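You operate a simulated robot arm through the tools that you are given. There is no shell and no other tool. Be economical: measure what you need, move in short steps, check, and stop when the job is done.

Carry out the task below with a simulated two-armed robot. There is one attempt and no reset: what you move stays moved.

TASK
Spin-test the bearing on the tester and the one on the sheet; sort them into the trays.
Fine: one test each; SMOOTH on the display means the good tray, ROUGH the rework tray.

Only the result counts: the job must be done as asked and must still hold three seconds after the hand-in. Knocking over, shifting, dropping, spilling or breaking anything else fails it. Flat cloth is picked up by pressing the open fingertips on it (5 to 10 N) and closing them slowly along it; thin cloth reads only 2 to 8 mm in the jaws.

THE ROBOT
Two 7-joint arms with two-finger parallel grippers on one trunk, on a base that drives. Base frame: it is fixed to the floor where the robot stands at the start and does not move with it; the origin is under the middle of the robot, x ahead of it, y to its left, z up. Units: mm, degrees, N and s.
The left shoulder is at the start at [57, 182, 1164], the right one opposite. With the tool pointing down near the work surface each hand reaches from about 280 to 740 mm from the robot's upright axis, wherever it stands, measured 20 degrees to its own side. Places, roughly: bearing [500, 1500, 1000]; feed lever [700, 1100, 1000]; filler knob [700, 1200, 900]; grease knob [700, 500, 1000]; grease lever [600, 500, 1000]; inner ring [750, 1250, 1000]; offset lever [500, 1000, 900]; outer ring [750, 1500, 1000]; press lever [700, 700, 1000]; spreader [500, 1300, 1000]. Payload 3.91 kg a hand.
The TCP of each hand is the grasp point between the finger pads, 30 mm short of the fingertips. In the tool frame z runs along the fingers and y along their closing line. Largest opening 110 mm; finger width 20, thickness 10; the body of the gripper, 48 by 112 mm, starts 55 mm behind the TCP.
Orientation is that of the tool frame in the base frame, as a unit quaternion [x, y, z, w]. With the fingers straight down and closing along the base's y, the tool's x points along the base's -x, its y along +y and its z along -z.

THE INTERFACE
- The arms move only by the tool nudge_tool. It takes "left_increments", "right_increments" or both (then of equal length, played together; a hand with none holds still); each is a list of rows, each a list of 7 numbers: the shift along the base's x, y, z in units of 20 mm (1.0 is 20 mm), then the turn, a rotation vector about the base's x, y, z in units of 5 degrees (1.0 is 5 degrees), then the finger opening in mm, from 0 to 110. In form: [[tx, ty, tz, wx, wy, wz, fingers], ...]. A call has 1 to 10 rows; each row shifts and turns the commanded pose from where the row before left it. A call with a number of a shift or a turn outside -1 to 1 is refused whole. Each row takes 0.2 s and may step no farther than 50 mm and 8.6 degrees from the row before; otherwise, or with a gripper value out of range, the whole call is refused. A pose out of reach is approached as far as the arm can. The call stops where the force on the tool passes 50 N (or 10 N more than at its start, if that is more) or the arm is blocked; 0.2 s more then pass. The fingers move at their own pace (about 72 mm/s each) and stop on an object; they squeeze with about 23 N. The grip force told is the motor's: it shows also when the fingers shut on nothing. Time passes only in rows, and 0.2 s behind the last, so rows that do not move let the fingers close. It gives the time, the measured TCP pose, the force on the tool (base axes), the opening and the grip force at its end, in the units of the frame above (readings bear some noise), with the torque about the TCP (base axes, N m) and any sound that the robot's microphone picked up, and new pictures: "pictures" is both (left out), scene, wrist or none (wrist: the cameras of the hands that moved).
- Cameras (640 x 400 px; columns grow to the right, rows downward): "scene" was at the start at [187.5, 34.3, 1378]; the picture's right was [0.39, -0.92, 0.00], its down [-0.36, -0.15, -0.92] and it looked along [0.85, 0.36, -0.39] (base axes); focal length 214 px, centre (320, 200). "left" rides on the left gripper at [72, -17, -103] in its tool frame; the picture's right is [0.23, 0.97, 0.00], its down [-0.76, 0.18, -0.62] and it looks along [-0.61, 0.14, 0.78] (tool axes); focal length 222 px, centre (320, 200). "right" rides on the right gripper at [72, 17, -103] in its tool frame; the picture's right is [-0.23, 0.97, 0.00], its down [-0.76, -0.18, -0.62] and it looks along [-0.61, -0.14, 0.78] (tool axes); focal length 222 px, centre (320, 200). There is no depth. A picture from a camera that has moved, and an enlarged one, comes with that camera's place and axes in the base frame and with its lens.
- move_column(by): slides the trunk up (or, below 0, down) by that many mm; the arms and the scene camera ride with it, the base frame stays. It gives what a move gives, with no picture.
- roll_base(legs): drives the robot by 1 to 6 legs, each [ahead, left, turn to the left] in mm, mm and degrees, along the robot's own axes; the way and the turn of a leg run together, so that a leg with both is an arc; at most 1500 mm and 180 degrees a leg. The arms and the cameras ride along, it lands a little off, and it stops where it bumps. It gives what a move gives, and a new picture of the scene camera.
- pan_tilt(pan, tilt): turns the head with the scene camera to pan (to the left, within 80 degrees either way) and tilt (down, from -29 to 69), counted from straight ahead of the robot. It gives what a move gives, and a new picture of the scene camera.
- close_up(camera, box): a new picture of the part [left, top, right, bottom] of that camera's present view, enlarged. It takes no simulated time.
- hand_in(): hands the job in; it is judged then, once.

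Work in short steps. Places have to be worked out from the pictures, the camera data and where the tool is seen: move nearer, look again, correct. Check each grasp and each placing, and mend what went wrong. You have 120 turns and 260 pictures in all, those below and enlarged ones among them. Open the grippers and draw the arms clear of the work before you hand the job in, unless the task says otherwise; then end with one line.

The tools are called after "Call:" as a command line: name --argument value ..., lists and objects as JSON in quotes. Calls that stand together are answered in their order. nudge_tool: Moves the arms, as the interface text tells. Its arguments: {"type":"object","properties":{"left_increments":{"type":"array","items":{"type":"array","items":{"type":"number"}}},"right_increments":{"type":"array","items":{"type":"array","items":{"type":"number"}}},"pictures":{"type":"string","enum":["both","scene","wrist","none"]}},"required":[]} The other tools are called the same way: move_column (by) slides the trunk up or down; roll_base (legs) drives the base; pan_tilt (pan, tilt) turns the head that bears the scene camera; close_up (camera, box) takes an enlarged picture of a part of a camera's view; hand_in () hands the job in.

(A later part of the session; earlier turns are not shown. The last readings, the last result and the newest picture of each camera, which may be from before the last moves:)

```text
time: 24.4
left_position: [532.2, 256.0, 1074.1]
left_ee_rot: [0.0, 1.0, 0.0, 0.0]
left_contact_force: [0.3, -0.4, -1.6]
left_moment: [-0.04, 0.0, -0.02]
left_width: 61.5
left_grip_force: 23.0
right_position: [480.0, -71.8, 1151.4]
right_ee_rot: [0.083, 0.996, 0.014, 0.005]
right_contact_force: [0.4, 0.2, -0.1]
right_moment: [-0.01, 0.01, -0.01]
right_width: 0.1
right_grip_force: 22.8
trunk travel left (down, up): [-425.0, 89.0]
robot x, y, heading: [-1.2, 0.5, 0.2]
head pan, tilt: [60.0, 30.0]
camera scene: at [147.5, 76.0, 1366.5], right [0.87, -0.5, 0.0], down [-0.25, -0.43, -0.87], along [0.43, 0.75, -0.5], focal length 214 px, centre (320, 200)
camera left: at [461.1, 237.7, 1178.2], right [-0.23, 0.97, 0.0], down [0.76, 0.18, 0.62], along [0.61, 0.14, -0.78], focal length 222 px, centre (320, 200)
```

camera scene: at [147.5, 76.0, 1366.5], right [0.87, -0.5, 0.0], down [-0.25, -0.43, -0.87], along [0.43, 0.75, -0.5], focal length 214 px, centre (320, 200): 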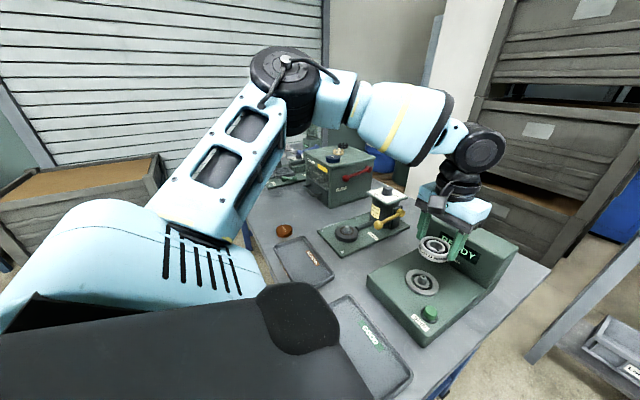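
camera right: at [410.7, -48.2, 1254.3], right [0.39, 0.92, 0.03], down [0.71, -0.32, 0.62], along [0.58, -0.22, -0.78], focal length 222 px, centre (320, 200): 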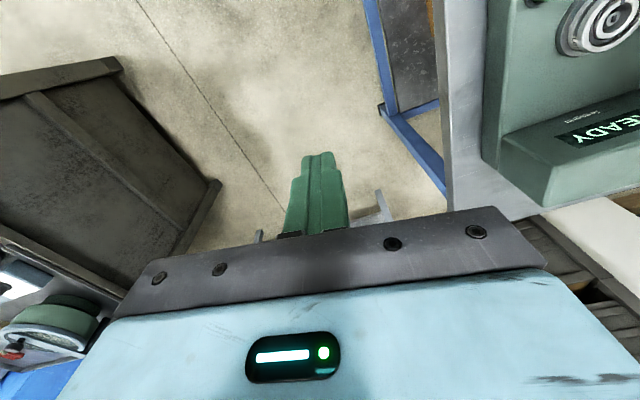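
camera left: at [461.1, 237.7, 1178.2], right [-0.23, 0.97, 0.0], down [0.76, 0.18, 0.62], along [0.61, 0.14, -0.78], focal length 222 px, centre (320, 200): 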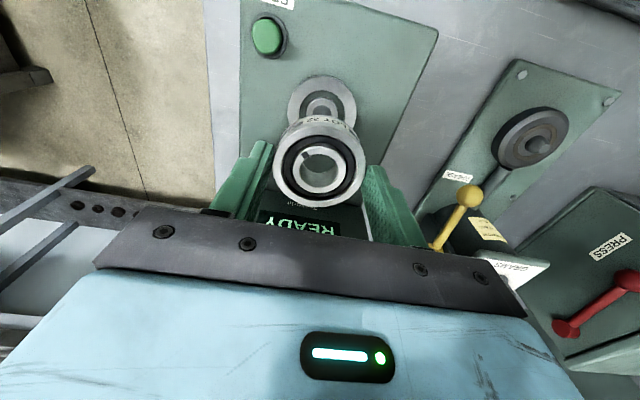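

Bearing is held and display is back to READY. The rework tray centre is ≈ (323,495); carry it there high.

Call:
nudge_tool --left_increments '[[-1, 0.7, 0.5, 0, 0, 0, 40], [-1, 0.7, 0, 0, 0, 0, 40], [-1, 1, 0, 0, 0, 0, 40], [-1, 1, 0, 0, 0, 0, 40], [-1, 1, 0, 0, 0, 0, 40], [-1, 1, 0, 0, 0, 0, 40], [-1, 1, 0, 0, 0, 0, 40], [-1, 1, 0, 0, 0, 0, 40], [-1, 1, 0, 0, 0, 0, 40], [-1, 1, 0, 0, 0, 0, 40]]' --pictures "both"

```text
time: 26.6
left_position: [333.8, 445.0, 1082.3]
left_ee_rot: [0.001, 1.0, -0.002, -0.001]
left_contact_force: [-0.3, 0.7, -1.2]
left_moment: [-0.05, -0.03, 0.0]
left_width: 61.6
left_grip_force: 23.4
right_position: [480.3, -69.2, 1151.9]
right_ee_rot: [0.084, 0.996, 0.015, 0.006]
right_contact_force: [1.0, 0.5, 0.2]
right_moment: [-0.01, 0.01, 0.0]
right_width: 0.0
right_grip_force: 22.9
trunk travel left (down, up): [-425.0, 89.0]
robot x, y, heading: [3.5, 1.6, -0.2]
head pan, tilt: [60.0, 30.0]
camera scene: at [147.8, 77.3, 1366.5], right [0.87, -0.5, 0.0], down [-0.25, -0.43, -0.87], along [0.43, 0.75, -0.5], focal length 214 px, centre (320, 200)
camera left: at [262.3, 427.5, 1186.5], right [-0.23, 0.97, 0.0], down [0.76, 0.18, 0.62], along [0.61, 0.14, -0.78], focal length 222 px, centre (320, 200)
```

scene: 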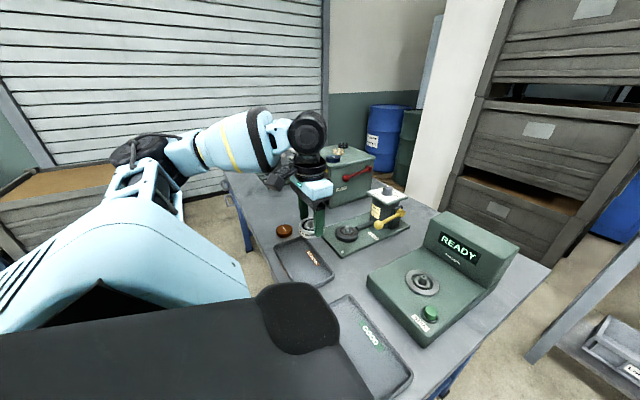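
left: 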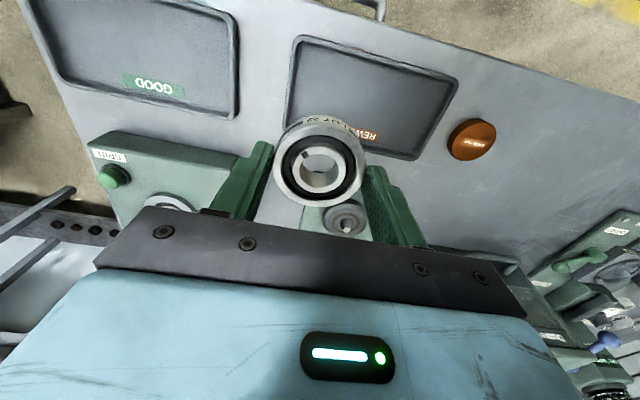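

Tray spans x 278–377, y 409–592. I'll set the bearing at ≈ (327,468), leaving room. Descend to above the floor.

Call:
nudge_tool --left_increments '[[-0.35, 1, 0, 0, 0, 0, 40], [0, 0.15, -1, 0, 0, 0, 40], [0, 0, -1, 0, 0, 0, 40], [0, 0, -1, 0, 0, 0, 40], [0, 0, -1, 0, 0, 0, 40], [0, 0, -1, 0, 0, 0, 40], [0, 0, -1, 0, 0, 0, 40]]' --pictures "both"

Call:
close_up --camera "scene" --box '[240, 190, 360, 300]'

```text
time: 28.2
left_position: [326.6, 465.0, 965.6]
left_ee_rot: [0.001, 1.0, 0.0, 0.0]
left_contact_force: [-0.1, -0.6, -2.1]
left_moment: [-0.02, 0.05, -0.04]
left_width: 61.5
left_grip_force: 22.8
right_position: [480.3, -70.8, 1153.0]
right_ee_rot: [0.084, 0.996, 0.014, 0.005]
right_contact_force: [0.6, -0.3, -1.2]
right_moment: [-0.01, -0.01, -0.02]
right_width: 0.3
right_grip_force: 23.1
trunk travel left (down, up): [-425.0, 89.0]
robot x, y, heading: [-0.7, -0.2, 0.1]
head pan, tilt: [60.0, 30.0]
camera scene: at [147.9, 76.5, 1366.4], right [0.87, -0.5, 0.0], down [-0.25, -0.43, -0.87], along [0.43, 0.75, -0.5], focal length 214 px, centre (320, 200)
camera left: at [254.4, 447.7, 1069.4], right [-0.23, 0.97, 0.0], down [0.76, 0.18, 0.62], along [0.61, 0.14, -0.78], focal length 222 px, centre (320, 200)
```

scene: 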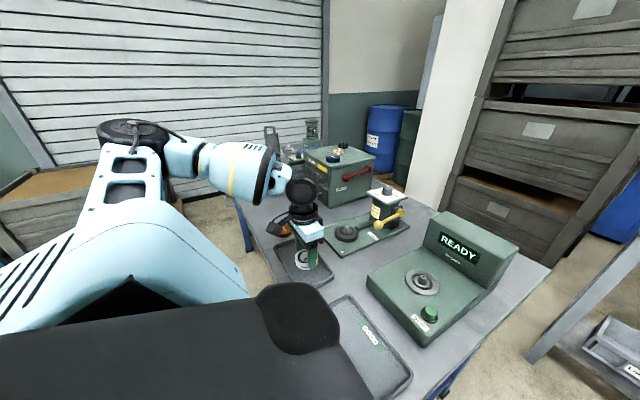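
left: 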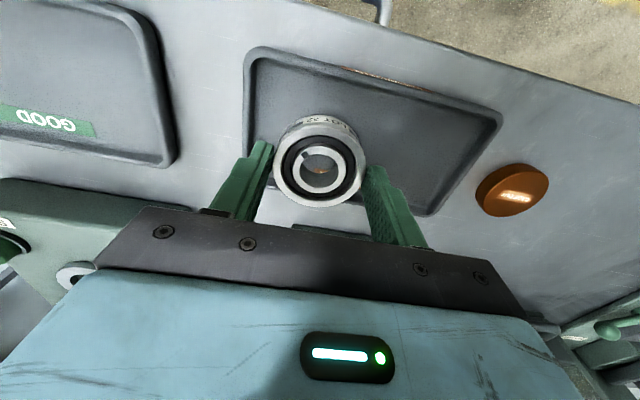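

```text
3.64 times, centred on (300, 245) of scene
camera zoom: at [147.9, 76.5, 1366.4], right [0.87, -0.5, 0.0], down [-0.25, -0.43, -0.87], along [0.43, 0.75, -0.5], focal length 780 px, centre (393, 36)
```

zoom: 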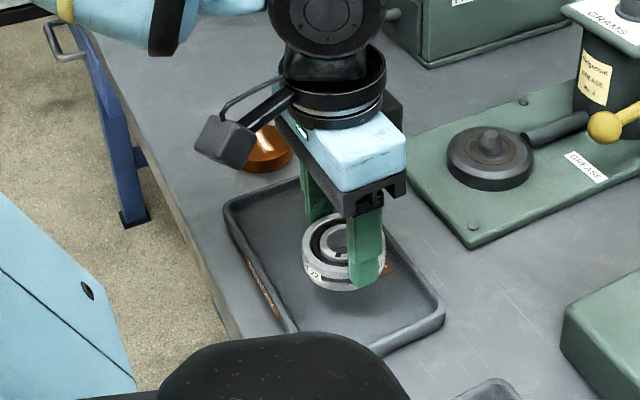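

Well inside the tray. Lower slowly to touch.

Call:
nudge_tool --left_increments '[[0, 0.25, -0.5, 0, 0, 0, 40], [0, 0, -0.5, 0, 0, 0, 40], [0, 0, -0.3, 0, 0, 0, 40], [0, 0, -0.2, 0, 0, 0, 40], [0, 0, -0.2, 0, 0, 0, 40]]' --pictures "none"

Call:
close_up --camera "scene" --box '[260, 220, 340, 300]'

```text
time: 29.4
left_position: [326.2, 472.9, 929.6]
left_ee_rot: [0.0, 1.0, 0.0, 0.0]
left_contact_force: [0.1, -0.5, -2.8]
left_moment: [0.02, 0.01, 0.01]
left_width: 61.3
left_grip_force: 23.4
right_position: [481.2, -70.5, 1150.9]
right_ee_rot: [0.083, 0.996, 0.015, 0.006]
right_contact_force: [-0.2, 0.2, 0.7]
right_moment: [0.0, 0.0, -0.01]
right_width: 0.0
right_grip_force: 22.8
trunk travel left (down, up): [-425.0, 89.0]
robot x, y, heading: [-1.1, 1.6, -0.1]
head pan, tilt: [60.0, 30.0]
```

```text
5.00 times, centred on (300, 260) of scene
camera zoom: at [147.8, 76.4, 1366.4], right [0.87, -0.5, 0.0], down [-0.25, -0.43, -0.87], along [0.43, 0.75, -0.5], focal length 1072 px, centre (420, -100)
```

zoom: 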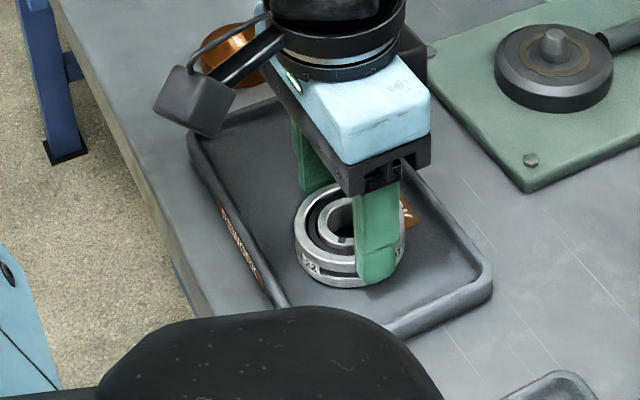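

Still a little above the floor (no force). Lower in 3 mm steps.

Call:
nudge_tool --left_increments '[[0, 0, -0.15, 0, 0, 0, 40], [0, 0, -0.15, 0, 0, 0, 40], [0, 0, -0.15, 0, 0, 0, 40]]' --pictures "none"

```text
time: 30.2
left_position: [326.9, 471.9, 921.6]
left_ee_rot: [0.0, 1.0, 0.001, 0.001]
left_contact_force: [-0.2, 1.8, 18.1]
left_moment: [-0.1, 0.2, -0.15]
left_width: 61.8
left_grip_force: 23.4
right_position: [480.4, -72.7, 1152.7]
right_ee_rot: [0.083, 0.996, 0.015, 0.005]
right_contact_force: [-0.5, 0.0, -0.2]
right_moment: [0.01, 0.02, -0.02]
right_width: 0.2
right_grip_force: 23.0
trunk travel left (down, up): [-425.0, 89.0]
robot x, y, heading: [-1.9, 0.2, 0.1]
head pan, tilt: [60.0, 30.0]
```

Contact on the tray floor (18 N). Open and rise.

Call:
nudge_tool --left_increments '[[0, 0, 0.05, 0, 0, 0, 66], [0, 0, 0, 0, 0, 0, 74], [0, 0, 0.5, 0, 0, 0, 76], [0, 0, 1, 0, 0, 0, 76], [0, 0, 1, 0, 0, 0, 76], [0, 0, 1, 0, 0, 0, 76], [0, 0, 1, 0, 0, 0, 76], [0, 0, 1, 0, 0, 0, 110], [0, 0, 1, 0, 0, 0, 110], [0, 0, 1, 0, 0, 0, 110]]' --pictures "wrist"

```text
time: 32.4
left_position: [327.8, 474.4, 1072.3]
left_ee_rot: [0.001, 1.0, -0.001, 0.0]
left_contact_force: [-0.3, -0.4, -0.5]
left_moment: [0.04, 0.01, -0.02]
left_width: 110.0
left_grip_force: 0.0
right_position: [480.2, -70.8, 1151.7]
right_ee_rot: [0.083, 0.996, 0.015, 0.005]
right_contact_force: [0.0, 0.3, -0.7]
right_moment: [0.01, -0.04, 0.0]
right_width: 0.0
right_grip_force: 22.5
trunk travel left (down, up): [-425.0, 89.0]
robot x, y, heading: [-0.3, -2.5, 0.2]
head pan, tilt: [60.0, 30.0]
camera left: at [255.6, 456.2, 1176.7], right [-0.23, 0.97, 0.0], down [0.76, 0.18, 0.62], along [0.61, 0.14, -0.78], focal length 222 px, centre (320, 200)
```

left: 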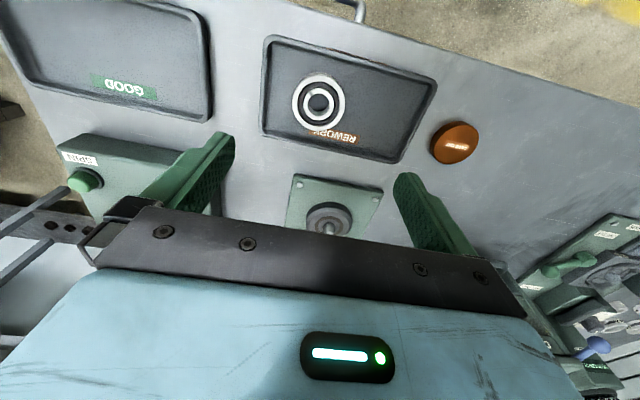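

Bearing rests in the rework tray. Raise the left hand and look left along the path to the sheet.

Call:
nudge_tool --left_increments '[[0, -0.5, 1, 0, 0, 0, 110], [0, -0.5, 1, 0, 0, 0, 110], [0, -0.5, 1, 0, 0, 0, 110], [0, -0.5, 1, 0, 0, 0, 110], [0, -0.5, 1, 0, 0, 0, 110], [0, -0.5, 1, 0, 0, 0, 110]]' --pictures "none"

Call:
pan_tilt --pan 80 --tilt 35

```text
time: 33.8
left_position: [325.6, 410.8, 1192.3]
left_ee_rot: [-0.001, 1.0, 0.0, 0.0]
left_contact_force: [0.2, 0.1, 0.2]
left_moment: [0.02, -0.02, 0.0]
left_width: 110.1
left_grip_force: 0.0
right_position: [480.1, -72.2, 1151.3]
right_ee_rot: [0.084, 0.996, 0.014, 0.005]
right_contact_force: [-0.9, -0.2, 0.3]
right_moment: [0.01, -0.01, 0.0]
right_width: 0.0
right_grip_force: 23.3
trunk travel left (down, up): [-425.0, 89.0]
robot x, y, heading: [1.5, -2.8, -0.2]
head pan, tilt: [60.0, 30.0]
```

```text
time: 34.6
left_position: [327.6, 412.2, 1192.0]
left_ee_rot: [0.0, 1.0, -0.001, 0.0]
left_contact_force: [-0.6, -0.6, -0.2]
left_moment: [-0.01, 0.01, 0.01]
left_width: 110.1
left_grip_force: 0.0
right_position: [480.2, -71.8, 1151.0]
right_ee_rot: [0.084, 0.996, 0.015, 0.006]
right_contact_force: [-0.1, 0.4, 0.1]
right_moment: [-0.01, -0.02, -0.03]
right_width: 0.4
right_grip_force: 22.9
trunk travel left (down, up): [-425.0, 89.0]
robot x, y, heading: [1.7, -3.5, 0.2]
head pan, tilt: [80.0, 35.0]
camera scene: at [117.8, 84.5, 1358.7], right [0.98, -0.17, 0.0], down [-0.1, -0.56, -0.82], along [0.14, 0.81, -0.57], focal length 214 px, centre (320, 200)
```

scene: 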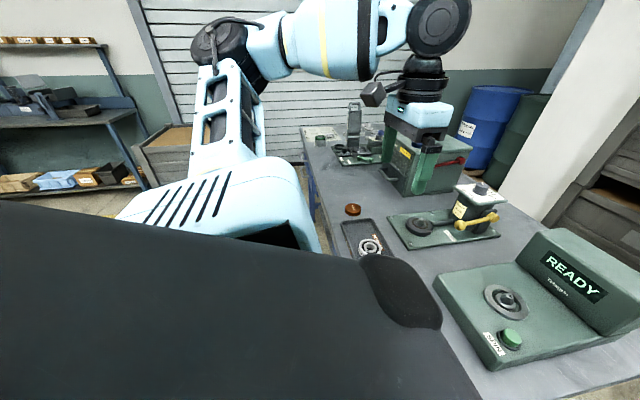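

The path looks free. I raise and pull in the right hand, then drive back 60 and left ~1150.

Call:
nudge_tool --right_increments '[[-1, -0.5, 1, 0, 0, 0, 0], [-1, -0.5, 1, 0, 0, 0, 0], [-1, -0.5, 1, 0, 0, 0, 0], [-1, -0.5, 0, 0, 0, 0, 0]]' --pictures "none"

Call:
roll_base --legs '[[-60, 0, 0], [0, 600, 0]]'

```text
time: 35.6
left_position: [326.3, 411.2, 1192.8]
left_ee_rot: [0.0, 1.0, 0.0, 0.0]
left_contact_force: [0.0, -0.8, -0.4]
left_moment: [0.0, 0.0, 0.01]
left_width: 110.0
left_grip_force: 0.1
right_position: [403.1, -113.2, 1209.4]
right_ee_rot: [0.083, 0.996, 0.015, 0.006]
right_contact_force: [0.7, -1.4, 0.1]
right_moment: [0.0, -0.02, 0.01]
right_width: 0.2
right_grip_force: 22.3
trunk travel left (down, up): [-425.0, 89.0]
robot x, y, heading: [-4.7, 5.0, 0.1]
head pan, tilt: [80.0, 35.0]
```

```text
time: 41.8
left_position: [265.5, 996.7, 1191.9]
left_ee_rot: [0.001, 1.0, 0.0, 0.0]
left_contact_force: [0.6, -0.5, -1.6]
left_moment: [-0.03, 0.02, 0.01]
left_width: 110.0
left_grip_force: 0.0
right_position: [341.7, 474.2, 1209.6]
right_ee_rot: [0.085, 0.996, 0.014, 0.006]
right_contact_force: [-0.2, 0.0, 0.5]
right_moment: [-0.02, 0.01, 0.03]
right_width: 0.0
right_grip_force: 22.8
trunk travel left (down, up): [-425.0, 89.0]
robot x, y, heading: [-58.9, 587.3, -0.2]
head pan, tilt: [80.0, 35.0]
camera scene: at [57.1, 669.3, 1358.7], right [0.98, -0.18, 0.0], down [-0.1, -0.56, -0.82], along [0.14, 0.81, -0.57], focal length 214 px, centre (320, 200)
```

scene: 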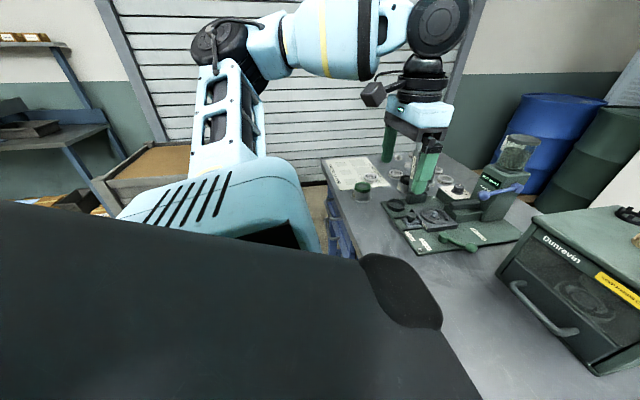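

Good clearance. Continue left 550.

Call:
roll_base --legs '[[0, 560, 0]]'

Call:
pan_tilt --pan 25 --tilt 40

Call:
close_up --camera "left" --box '[0, 0, 640, 400]'

```text
time: 47.2
left_position: [280.6, 1552.7, 1192.8]
left_ee_rot: [0.011, 1.0, 0.0, 0.0]
left_contact_force: [-0.6, 0.9, 0.3]
left_moment: [-0.01, -0.01, -0.04]
left_width: 110.0
left_grip_force: 0.0
right_position: [345.5, 1027.8, 1209.5]
right_ee_rot: [0.094, 0.996, 0.014, 0.006]
right_contact_force: [-0.7, -0.5, 0.0]
right_moment: [0.0, 0.0, 0.01]
right_width: 0.0
right_grip_force: 22.9
trunk travel left (down, up): [-425.0, 89.0]
robot x, y, heading: [-52.3, 1147.3, -1.4]
head pan, tilt: [80.0, 35.0]
camera scene: at [65.3, 1229.8, 1358.7], right [0.98, -0.19, 0.0], down [-0.11, -0.56, -0.82], along [0.16, 0.8, -0.57], focal length 214 px, centre (320, 200)
```

scene: 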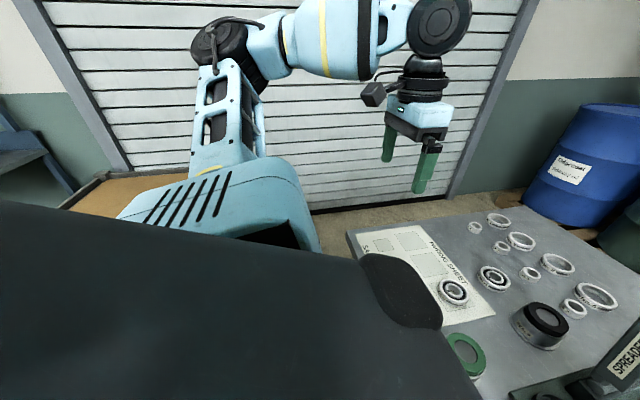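

```text
time: 48.5
left_position: [280.0, 1552.4, 1192.1]
left_ee_rot: [0.01, 1.0, 0.001, 0.0]
left_contact_force: [-0.6, 0.5, -0.4]
left_moment: [-0.02, 0.01, -0.02]
left_width: 110.1
left_grip_force: 0.1
right_position: [346.4, 1027.9, 1209.8]
right_ee_rot: [0.094, 0.995, 0.014, 0.006]
right_contact_force: [-0.9, 0.0, 0.1]
right_moment: [0.01, -0.06, 0.02]
right_width: 0.1
right_grip_force: 22.7
trunk travel left (down, up): [-425.0, 89.0]
robot x, y, heading: [-53.9, 1145.4, -1.1]
head pan, tilt: [25.0, 40.0]
camera scene: at [125.9, 1177.8, 1351.1], right [0.4, -0.91, 0.0], down [-0.59, -0.26, -0.77], along [0.7, 0.31, -0.64], focal length 214 px, centre (320, 200)
```

scene: 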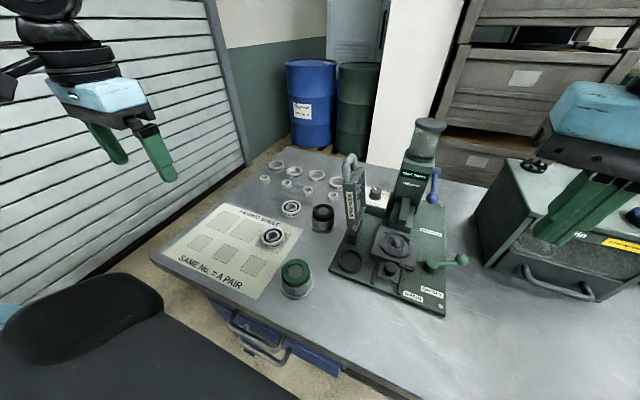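

```text
1.00 times, centred on (320, 200) of left (not enlarged: the box is as wide or as high as the picture)
camera zoom: at [208.2, 1536.5, 1296.2], right [-0.21, 0.98, 0.0], down [0.77, 0.16, 0.62], along [0.61, 0.13, -0.78], focal length 222 px, centre (320, 200)
```

zoom: 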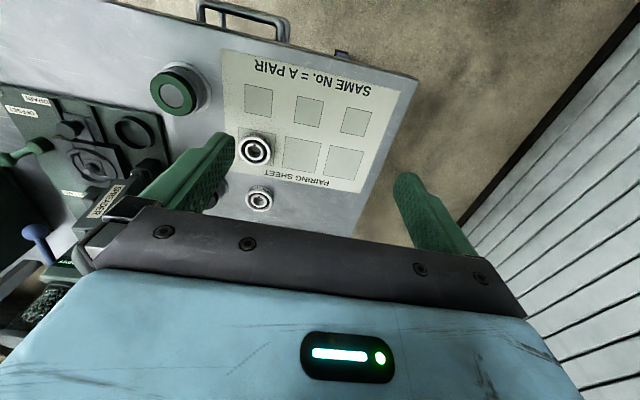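

A bearing sits on the pairing sheet; another similar one is off the sheet. Zoom to distinguish and locate.

Call:
close_up --camera "scene" --box '[180, 150, 380, 310]'

Call:
close_up --camera "left" --box '[200, 40, 420, 220]'

```text
2.50 times, centred on (280, 230) of scene
camera zoom: at [125.9, 1177.8, 1351.1], right [0.4, -0.91, 0.0], down [-0.59, -0.26, -0.77], along [0.7, 0.31, -0.64], focal length 536 px, centre (420, 125)
```

zoom: 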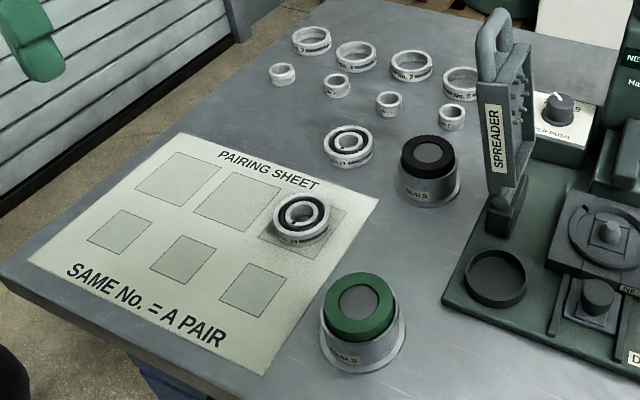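

```text
2.22 times, centred on (310, 130) of left
camera zoom: at [208.2, 1536.5, 1296.2], right [-0.21, 0.98, 0.0], down [0.77, 0.16, 0.62], along [0.61, 0.13, -0.78], focal length 494 px, centre (342, 356)
```

zoom: 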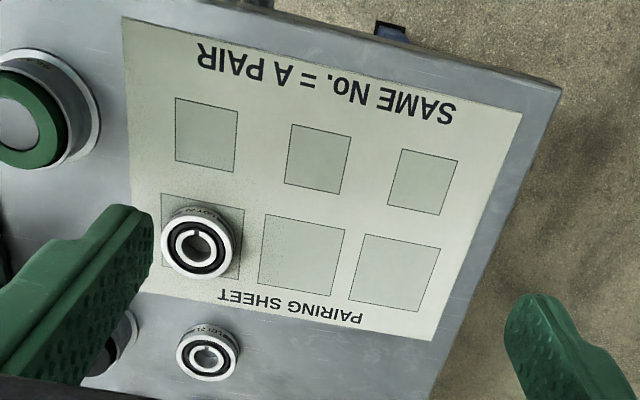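

Sheet bearing ≈ (427,1452), top ≈ 898. Move the left hand above it.

Call:
nudge_tool --left_increments '[[0.75, -0.5, -0.5, 0, 0, 0, 110], [0.75, -0.5, -0.8, 0, 0, 0, 110], [0.75, -0.5, -0.8, 0, 0, 0, 110], [0.75, -0.5, -0.8, 0, 0, 0, 110], [0.75, -0.5, -0.8, 0, 0, 0, 110], [0.75, -0.5, -0.8, 0, 0, 0, 110], [0.75, -0.5, -0.9, 0, 0, 0, 110], [0.75, -0.5, -1, 0, 0, 0, 110], [0.75, -0.5, -1, 0, 0, 0, 110], [0.6, -0.5, -1, 0, 0, 0, 90]]' --pictures "both"

```text
time: 50.7
left_position: [427.8, 1453.9, 1023.5]
left_ee_rot: [0.011, 1.0, 0.0, 0.0]
left_contact_force: [0.8, 0.3, -0.7]
left_moment: [-0.01, 0.01, -0.04]
left_width: 90.2
left_grip_force: 0.0
right_position: [346.5, 1027.5, 1208.7]
right_ee_rot: [0.094, 0.995, 0.014, 0.006]
right_contact_force: [1.2, -0.4, 0.2]
right_moment: [-0.03, 0.01, 0.02]
right_width: 0.0
right_grip_force: 22.7
trunk travel left (down, up): [-425.0, 89.0]
robot x, y, heading: [-53.4, 1149.0, -1.4]
head pan, tilt: [25.0, 40.0]
camera scene: at [126.6, 1177.4, 1351.0], right [0.4, -0.91, 0.0], down [-0.59, -0.26, -0.77], along [0.7, 0.31, -0.64], focal length 214 px, centre (320, 200)
camera left: at [355.7, 1436.5, 1126.5], right [-0.21, 0.98, 0.0], down [0.77, 0.16, 0.62], along [0.61, 0.13, -0.78], focal length 222 px, centre (320, 200)
```

scene: 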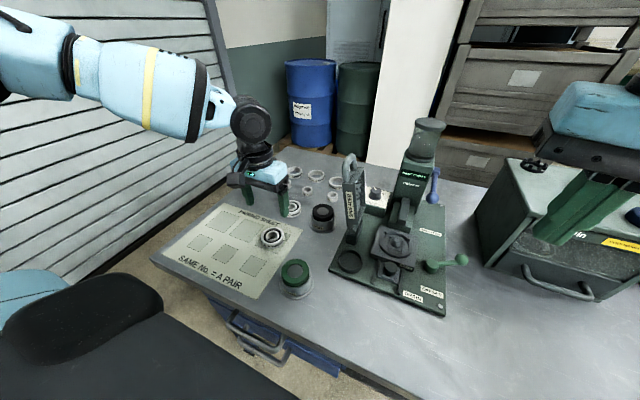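
left: 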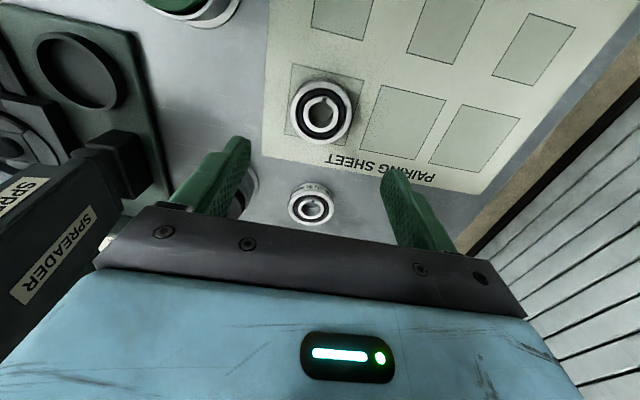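

Aligned to within ~5 mm (bearing ≈ (423,1452)). Lower and re-check.

Call:
nudge_tool --left_increments '[[-0.2, -0.1, -1, 0, 0, 0, 90], [0, 0, -1, 0, 0, 0, 90], [0, 0, -1, 0, 0, 0, 90], [0, 0, -0.5, 0, 0, 0, 90], [0, 0, 0, 0, 0, 0, 90]]' --pictures "wrist"

Call:
close_up --camera "scene" --box '[210, 160, 330, 280]'

```text
time: 51.9
left_position: [423.3, 1450.6, 953.5]
left_ee_rot: [0.01, 1.0, 0.001, 0.0]
left_contact_force: [-0.5, -0.6, -0.6]
left_moment: [0.04, -0.04, 0.02]
left_width: 90.0
left_grip_force: 0.1
right_position: [347.1, 1027.7, 1208.7]
right_ee_rot: [0.094, 0.995, 0.014, 0.006]
right_contact_force: [-0.5, -0.4, 1.0]
right_moment: [0.0, -0.06, 0.02]
right_width: 0.0
right_grip_force: 22.6
trunk travel left (down, up): [-425.0, 89.0]
robot x, y, heading: [-52.4, 1150.9, -1.3]
head pan, tilt: [25.0, 40.0]
camera left: at [351.4, 1434.3, 1057.7], right [-0.21, 0.98, 0.0], down [0.76, 0.16, 0.62], along [0.61, 0.13, -0.78], focal length 222 px, centre (320, 200)
```

left: 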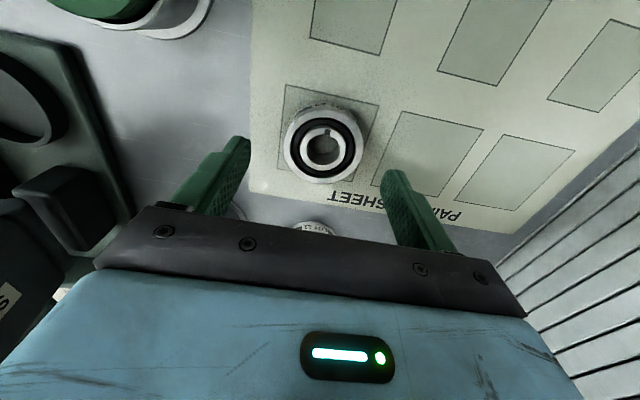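

```text
3.33 times, centred on (270, 220) of scene
camera zoom: at [125.8, 1177.6, 1351.1], right [0.4, -0.91, 0.0], down [-0.59, -0.26, -0.77], along [0.7, 0.31, -0.64], focal length 715 px, centre (487, 133)
```

zoom: 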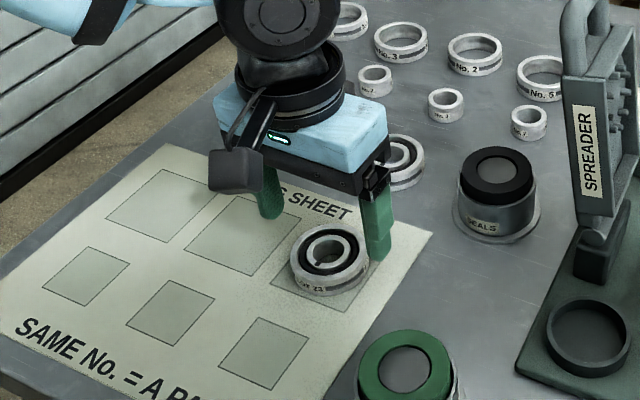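

Centre ≈ (421,1452). Go down to TCP z ≈ 919 and look.

Call:
nudge_tool --left_increments '[[-0.1, 0.08, -0.5, 0, 0, 0, 90], [0, 0, -0.5, 0, 0, 0, 90], [0, 0, -0.4, 0, 0, 0, 90], [0, 0, -0.35, 0, 0, 0, 90], [0, 0, 0, 0, 0, 0, 90]]' --pictures "wrist"

Call:
close_up --camera "scene" --box '[230, 180, 310, 260]'

```text
time: 53.1
left_position: [420.4, 1452.5, 920.3]
left_ee_rot: [0.011, 1.0, 0.0, -0.001]
left_contact_force: [-0.1, 0.5, -0.1]
left_moment: [0.0, 0.02, -0.02]
left_width: 89.9
left_grip_force: 0.2
right_position: [346.1, 1027.0, 1209.4]
right_ee_rot: [0.094, 0.995, 0.014, 0.006]
right_contact_force: [0.3, 0.2, -0.4]
right_moment: [0.01, 0.0, 0.0]
right_width: 0.0
right_grip_force: 23.3
trunk travel left (down, up): [-425.0, 89.0]
robot x, y, heading: [-52.7, 1148.5, -1.2]
head pan, tilt: [25.0, 40.0]
camera left: at [349.4, 1436.6, 1022.5], right [-0.21, 0.98, 0.0], down [0.77, 0.16, 0.62], along [0.61, 0.13, -0.78], focal length 222 px, centre (320, 200)
```

left: 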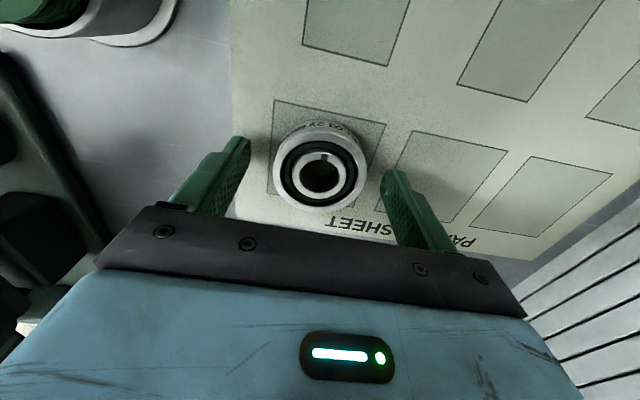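

```text
5.00 times, centred on (270, 220) of scene
camera zoom: at [125.9, 1177.6, 1351.1], right [0.4, -0.91, 0.0], down [-0.59, -0.26, -0.77], along [0.7, 0.31, -0.64], focal length 1072 px, centre (570, 100)
```

zoom: 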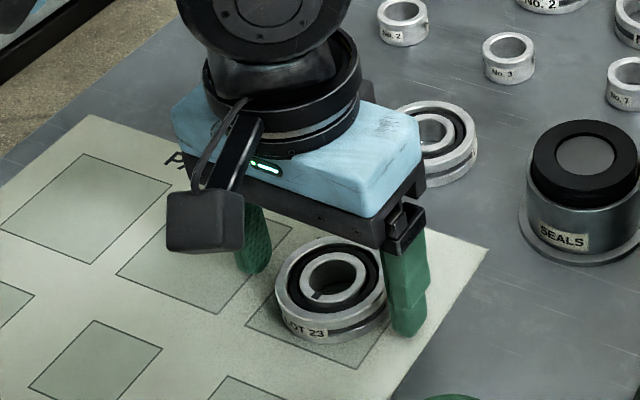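

Tips a few mm above the sheet, straddling the "LOT 23" bearing. Close.

Call:
nudge_tool --left_increments '[[0, 0, 0, 0, 0, 0, 75], [0, 0, 0, 0, 0, 0, 60], [0, 0, 0, 0, 0, 0, 40], [0, 0, 0, 0, 0, 0, 40], [0, 0, 0, 0, 0, 0, 40]]' --pictures "none"

Call:
nudge_tool --left_increments '[[0, 0, 0.3, 0, 0, 0, 40], [0, 0, 0.5, 0, 0, 0, 40], [0, 0, 1, 0, 0, 0, 40], [0, 0, 1, 0, 0, 0, 40], [0, 0, 1, 0, 0, 0, 40]]' --pictures "both"

Call:
close_up --camera "scene" --box '[210, 130, 330, 280]'

```text
time: 54.3
left_position: [422.0, 1453.4, 919.6]
left_ee_rot: [0.011, 1.0, 0.0, 0.0]
left_contact_force: [-0.2, 1.3, -0.2]
left_moment: [0.04, -0.03, -0.02]
left_width: 61.5
left_grip_force: 23.4
right_position: [346.3, 1028.7, 1209.5]
right_ee_rot: [0.093, 0.995, 0.015, 0.006]
right_contact_force: [0.1, -0.2, 0.3]
right_moment: [0.0, 0.01, 0.01]
right_width: 0.0
right_grip_force: 22.7
trunk travel left (down, up): [-425.0, 89.0]
robot x, y, heading: [-53.8, 1148.0, -1.3]
head pan, tilt: [25.0, 40.0]
```

```text
time: 55.5
left_position: [421.9, 1452.6, 995.1]
left_ee_rot: [0.01, 1.0, 0.0, -0.001]
left_contact_force: [0.5, 1.1, -3.0]
left_moment: [-0.01, 0.05, 0.0]
left_width: 61.5
left_grip_force: 23.3
right_position: [346.1, 1027.8, 1209.7]
right_ee_rot: [0.095, 0.995, 0.014, 0.005]
right_contact_force: [0.3, 0.1, -0.8]
right_moment: [-0.03, 0.0, -0.01]
right_width: 0.0
right_grip_force: 23.2
trunk travel left (down, up): [-425.0, 89.0]
robot x, y, heading: [-55.4, 1147.5, -1.3]
head pan, tilt: [25.0, 40.0]
camera scene: at [125.8, 1177.7, 1351.1], right [0.4, -0.91, 0.0], down [-0.59, -0.26, -0.77], along [0.7, 0.31, -0.64], focal length 214 px, centre (320, 200)
camera left: at [349.8, 1435.5, 1099.1], right [-0.21, 0.98, 0.0], down [0.77, 0.16, 0.62], along [0.61, 0.13, -0.78], focal length 222 px, centre (320, 200)
```

scene: 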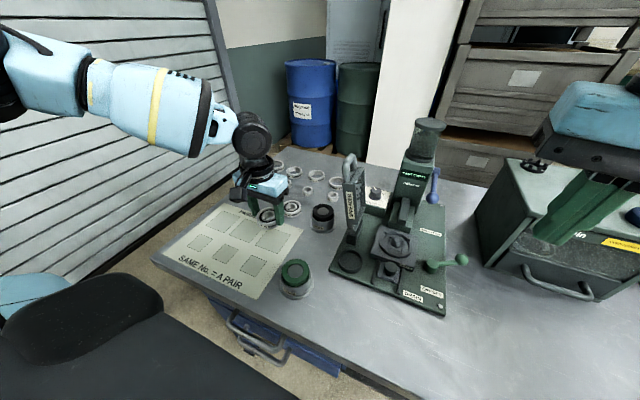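
left: 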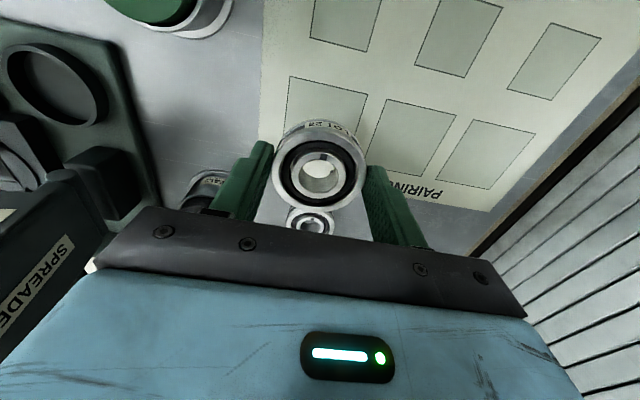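

```text
2.67 times, centred on (270, 205) of scene
camera zoom: at [125.8, 1177.7, 1351.1], right [0.4, -0.91, 0.0], down [-0.59, -0.26, -0.77], along [0.7, 0.31, -0.64], focal length 572 px, centre (453, 187)
```

zoom: 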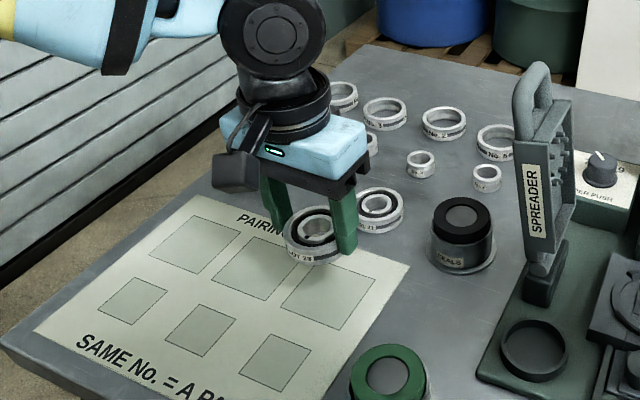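

Held (62 mm, extra ~2.5 N weight). Raise, retract a little, and drive back to the tester.

Call:
nudge_tool --left_increments '[[-0.2, 0.2, 1, 0, 0, 0, 40], [-0.4, 0.3, 1, 0, 0, 0, 40], [-0.5, 0.3, 1, 0, 0, 0, 40], [-0.5, 0.3, 1, 0, 0, 0, 40], [-0.5, 0.3, 1, 0, 0, 0, 40], [-0.5, 0.3, 1, 0, 0, 0, 40], [-0.5, 0.3, 1, 0, 0, 0, 40], [-0.5, 0.3, 1, 0, 0, 0, 40], [-0.3, 0.3, 1, 0, 0, 0, 40]]' --pictures "none"

Call:
roll_base --legs '[[0, 0, 1.3], [0, -600, 0]]'

```text
time: 57.5
left_position: [342.4, 1504.5, 1177.2]
left_ee_rot: [0.011, 1.0, 0.0, 0.0]
left_contact_force: [0.0, 0.4, -2.8]
left_moment: [0.01, -0.02, -0.02]
left_width: 61.6
left_grip_force: 22.6
right_position: [346.0, 1028.0, 1209.7]
right_ee_rot: [0.094, 0.995, 0.014, 0.006]
right_contact_force: [0.8, 0.1, 0.2]
right_moment: [0.0, 0.02, 0.0]
right_width: 0.0
right_grip_force: 22.8
trunk travel left (down, up): [-425.0, 89.0]
robot x, y, heading: [-54.5, 1145.4, -1.2]
head pan, tilt: [25.0, 40.0]
```

```text
time: 63.6
left_position: [335.1, 914.0, 1175.4]
left_ee_rot: [-0.001, 1.0, 0.0, 0.0]
left_contact_force: [-0.1, 0.3, -2.7]
left_moment: [0.01, -0.01, 0.03]
left_width: 61.7
left_grip_force: 22.4
right_position: [349.3, 437.4, 1209.2]
right_ee_rot: [0.082, 0.997, 0.014, 0.004]
right_contact_force: [-0.2, 0.1, 0.5]
right_moment: [0.01, 0.0, -0.04]
right_width: 0.0
right_grip_force: 23.0
trunk travel left (down, up): [-425.0, 89.0]
robot x, y, heading: [-53.8, 547.3, 0.3]
head pan, tilt: [25.0, 40.0]
camera scene: at [126.7, 582.4, 1351.1], right [0.43, -0.91, 0.0], down [-0.58, -0.27, -0.77], along [0.69, 0.33, -0.64], focal length 214 px, centre (320, 200)
```

scene: 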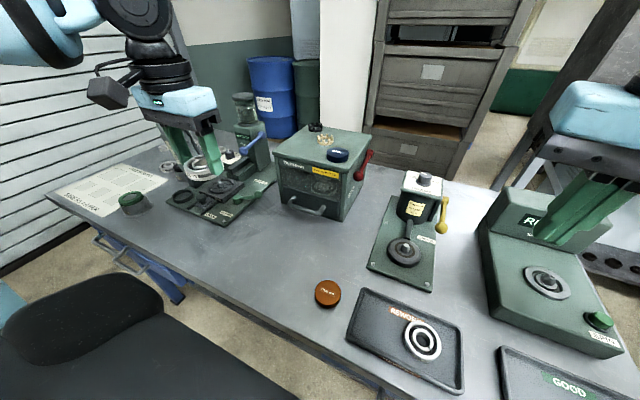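

Continue to the tester.

Call:
roll_base --legs '[[0, -535, -0.3], [50, 0, 0]]'

Call:
pan_tilt --pan 25 --tilt 45

Call:
close_up --camera "left" --box '[0, 0, 640, 400]'

```text
time: 69.3
left_position: [385.4, 376.1, 1175.4]
left_ee_rot: [0.002, 1.0, 0.0, 0.001]
left_contact_force: [-0.6, -0.9, -2.5]
left_moment: [0.03, -0.03, 0.0]
left_width: 61.3
left_grip_force: 22.4
right_position: [397.3, -98.5, 1209.3]
right_ee_rot: [0.086, 0.996, 0.014, 0.006]
right_contact_force: [-0.4, 0.0, 0.2]
right_moment: [-0.02, 0.02, 0.02]
right_width: 0.0
right_grip_force: 23.4
trunk travel left (down, up): [-425.0, 89.0]
robot x, y, heading: [-6.4, 13.7, -0.2]
head pan, tilt: [25.0, 40.0]
camera scene: at [174.6, 47.3, 1351.2], right [0.42, -0.91, 0.0], down [-0.58, -0.27, -0.77], along [0.7, 0.32, -0.64], focal length 214 px, centre (320, 200)
```

scene: 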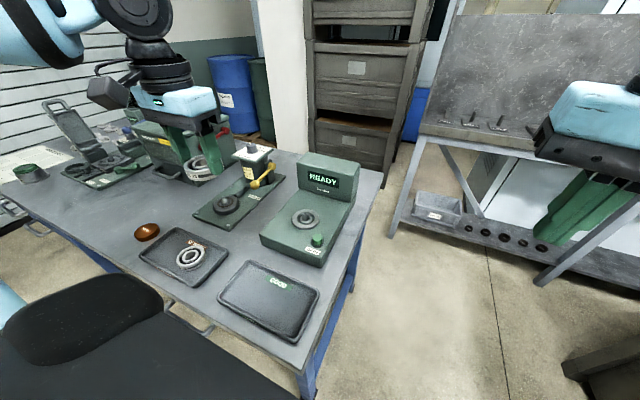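

```text
time: 69.9
left_position: [387.2, 377.2, 1175.4]
left_ee_rot: [0.004, 1.0, 0.001, 0.0]
left_contact_force: [-0.6, 0.4, -2.5]
left_moment: [-0.03, -0.02, 0.04]
left_width: 61.6
left_grip_force: 22.9
right_position: [396.8, -97.5, 1208.6]
right_ee_rot: [0.086, 0.996, 0.015, 0.005]
right_contact_force: [-0.6, 0.2, 0.2]
right_moment: [0.02, 0.03, -0.05]
right_width: 0.0
right_grip_force: 22.8
trunk travel left (down, up): [-425.0, 89.0]
robot x, y, heading: [-4.3, 14.9, -0.4]
head pan, tilt: [25.0, 45.0]
camera scene: at [172.2, 45.8, 1343.7], right [0.42, -0.91, 0.0], down [-0.64, -0.29, -0.71], along [0.64, 0.29, -0.71], focal length 214 px, centre (320, 200)
```

scene: 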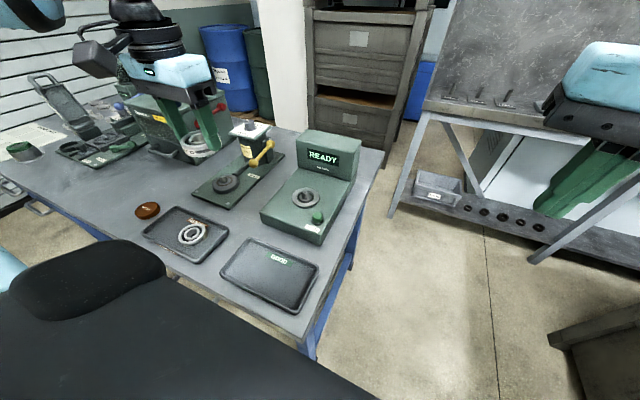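

```text
1.00 times, centred on (320, 200) of left (not enlarged: the box is as wide or as high as the picture)
camera zoom: at [315.2, 359.4, 1278.5], right [-0.22, 0.98, 0.0], down [0.76, 0.17, 0.62], along [0.61, 0.14, -0.78], focal length 222 px, centre (320, 200)
```

zoom: 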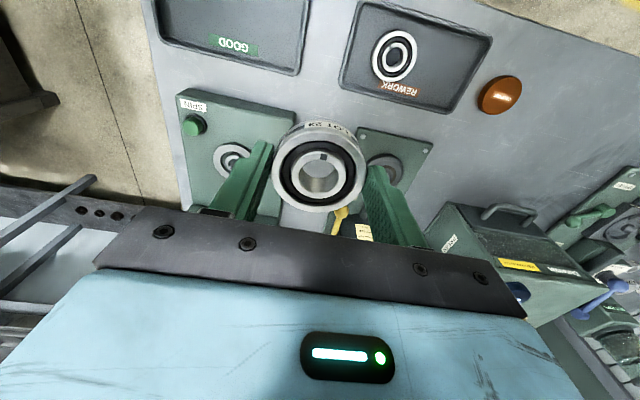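

Bearing is still held and display shows READY. Move above the seat ≈ (533,257).

Call:
nudge_tool --left_increments '[[0.9, -0.7, 0, 0, 0, 0, 40], [0.9, -0.7, 0, 0, 0, 0, 40], [0.9, -0.7, 0, 0, 0, 0, 40], [0.9, -0.7, 0, 0, 0, 0, 40], [0.9, -0.7, 0, 0, 0, 0, 40], [0.9, -0.7, -0.5, 0, 0, 0, 40], [0.9, -0.7, -1, 0, 0, 0, 40], [0.9, -0.7, -1, 0, 0, 0, 40], [0, -0.4, -1, 0, 0, 0, 40], [0, 0, -1, 0, 0, 0, 40]]' --pictures "wrist"

Call:
close_up --camera "scene" --box '[230, 120, 390, 260]'

```text
time: 72.1
left_position: [533.4, 256.1, 1085.0]
left_ee_rot: [0.004, 1.0, 0.0, -0.001]
left_contact_force: [0.0, 0.9, -3.0]
left_moment: [0.01, 0.02, -0.03]
left_width: 61.5
left_grip_force: 22.8
right_position: [396.5, -98.6, 1209.5]
right_ee_rot: [0.086, 0.996, 0.015, 0.006]
right_contact_force: [-0.7, 0.0, 0.5]
right_moment: [0.01, 0.04, -0.02]
right_width: 0.0
right_grip_force: 22.6
trunk travel left (down, up): [-425.0, 89.0]
robot x, y, heading: [-3.4, 10.6, -0.2]
head pan, tilt: [25.0, 45.0]
camera left: at [460.9, 238.1, 1188.5], right [-0.22, 0.98, 0.0], down [0.76, 0.17, 0.62], along [0.61, 0.14, -0.78], focal length 222 px, centre (320, 200)
```

left: 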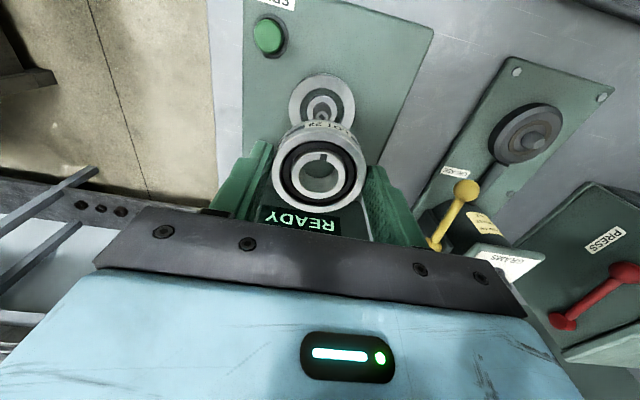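

```text
2.86 times, centred on (310, 190) of scene
camera zoom: at [172.0, 45.9, 1343.7], right [0.42, -0.91, 0.0], down [-0.64, -0.3, -0.71], along [0.64, 0.29, -0.71], focal length 613 px, centre (349, 229)
```

zoom: 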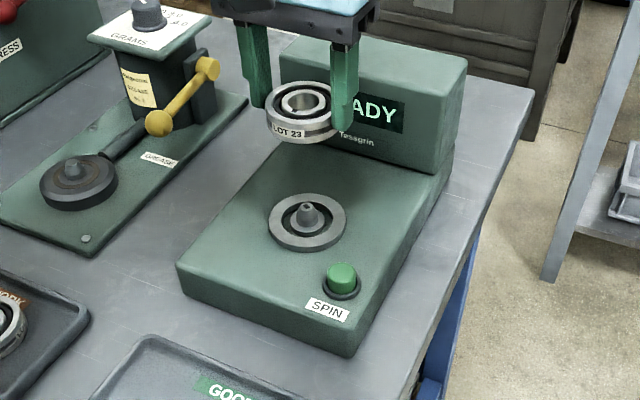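

Zoom in from the left camera to compare the ring's offset in the hand with the seat.

Call:
close_up --camera "left" --box '[240, 60, 400, 220]'

Call:
close_up --camera "scene" --box '[270, 130, 350, 200]'

```text
2.50 times, centred on (320, 140) of left
camera zoom: at [460.9, 238.1, 1188.5], right [-0.22, 0.98, 0.0], down [0.76, 0.17, 0.62], along [0.61, 0.14, -0.78], focal length 555 px, centre (320, 350)
```

zoom: 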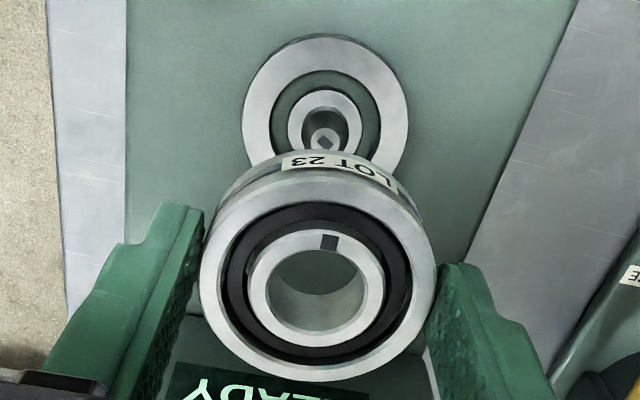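

```text
5.71 times, centred on (310, 165) of scene
camera zoom: at [172.0, 45.9, 1343.7], right [0.42, -0.91, 0.0], down [-0.64, -0.3, -0.71], along [0.64, 0.29, -0.71], focal length 1226 px, centre (377, 400)
```

zoom: 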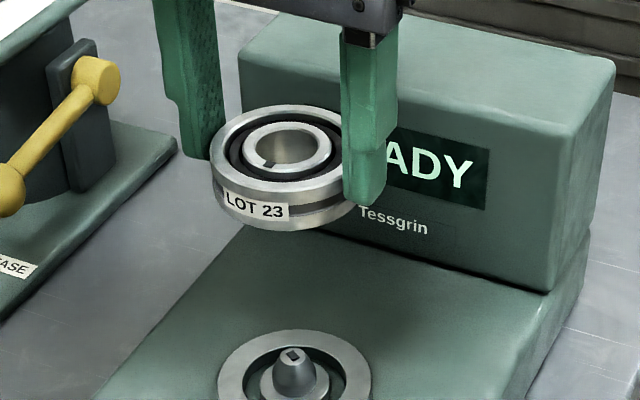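

Bearing 2 sits ≈ +4 mm in x in the jaws. Target TCP ≈ (529,257.5). Descend to just above the post and re-check.

Call:
nudge_tool --left_increments '[[-0.22, 0.07, -1, 0, 0, 0, 40], [0, 0, -1, 0, 0, 0, 40], [0, 0, -1, 0, 0, 0, 40], [0, 0, -1, 0, 0, 0, 40], [0, 0, 0, 0, 0, 0, 40]]' --pictures "none"

Call:
close_up --camera "left" --box '[240, 80, 400, 220]'

Call:
close_up --camera "scene" --box '[270, 150, 350, 220]'

```text
time: 73.3
left_position: [526.3, 259.4, 1005.3]
left_ee_rot: [0.003, 1.0, 0.0, 0.0]
left_contact_force: [0.0, 0.1, -2.5]
left_moment: [0.02, 0.0, 0.0]
left_width: 61.8
left_grip_force: 23.4
right_position: [396.7, -99.3, 1209.2]
right_ee_rot: [0.086, 0.996, 0.015, 0.006]
right_contact_force: [-0.2, 0.9, -0.4]
right_moment: [0.01, -0.01, 0.02]
right_width: 0.2
right_grip_force: 23.4
trunk travel left (down, up): [-425.0, 89.0]
robot x, y, heading: [-2.3, 14.1, -0.3]
head pan, tilt: [25.0, 45.0]
```

```text
2.86 times, centred on (320, 150) of left
camera zoom: at [454.3, 242.2, 1109.0], right [-0.22, 0.98, 0.0], down [0.76, 0.17, 0.62], along [0.61, 0.14, -0.78], focal length 635 px, centre (320, 343)
```

zoom: 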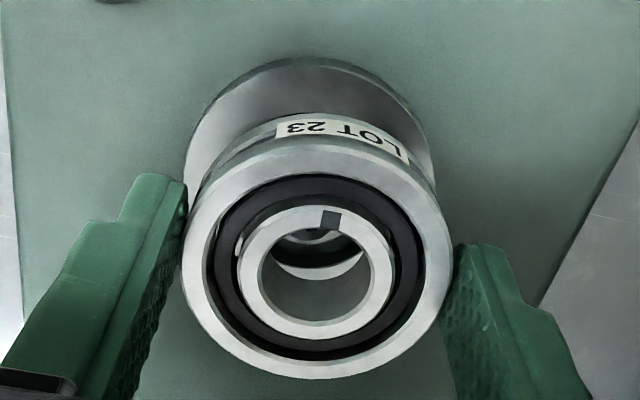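

```text
5.71 times, centred on (310, 185) of scene
camera zoom: at [171.2, 45.6, 1343.9], right [0.42, -0.91, 0.0], down [-0.64, -0.29, -0.71], along [0.64, 0.29, -0.71], focal length 1226 px, centre (377, 286)
```

zoom: 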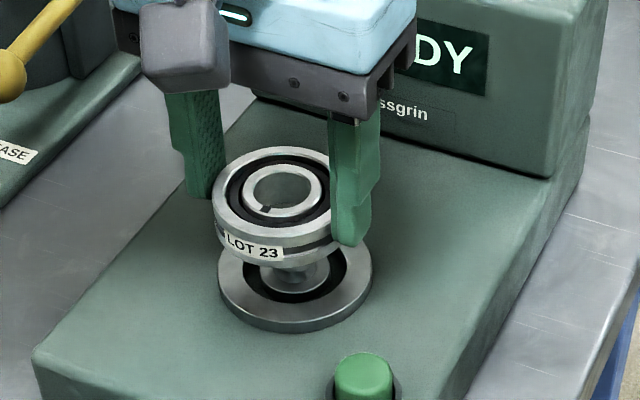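

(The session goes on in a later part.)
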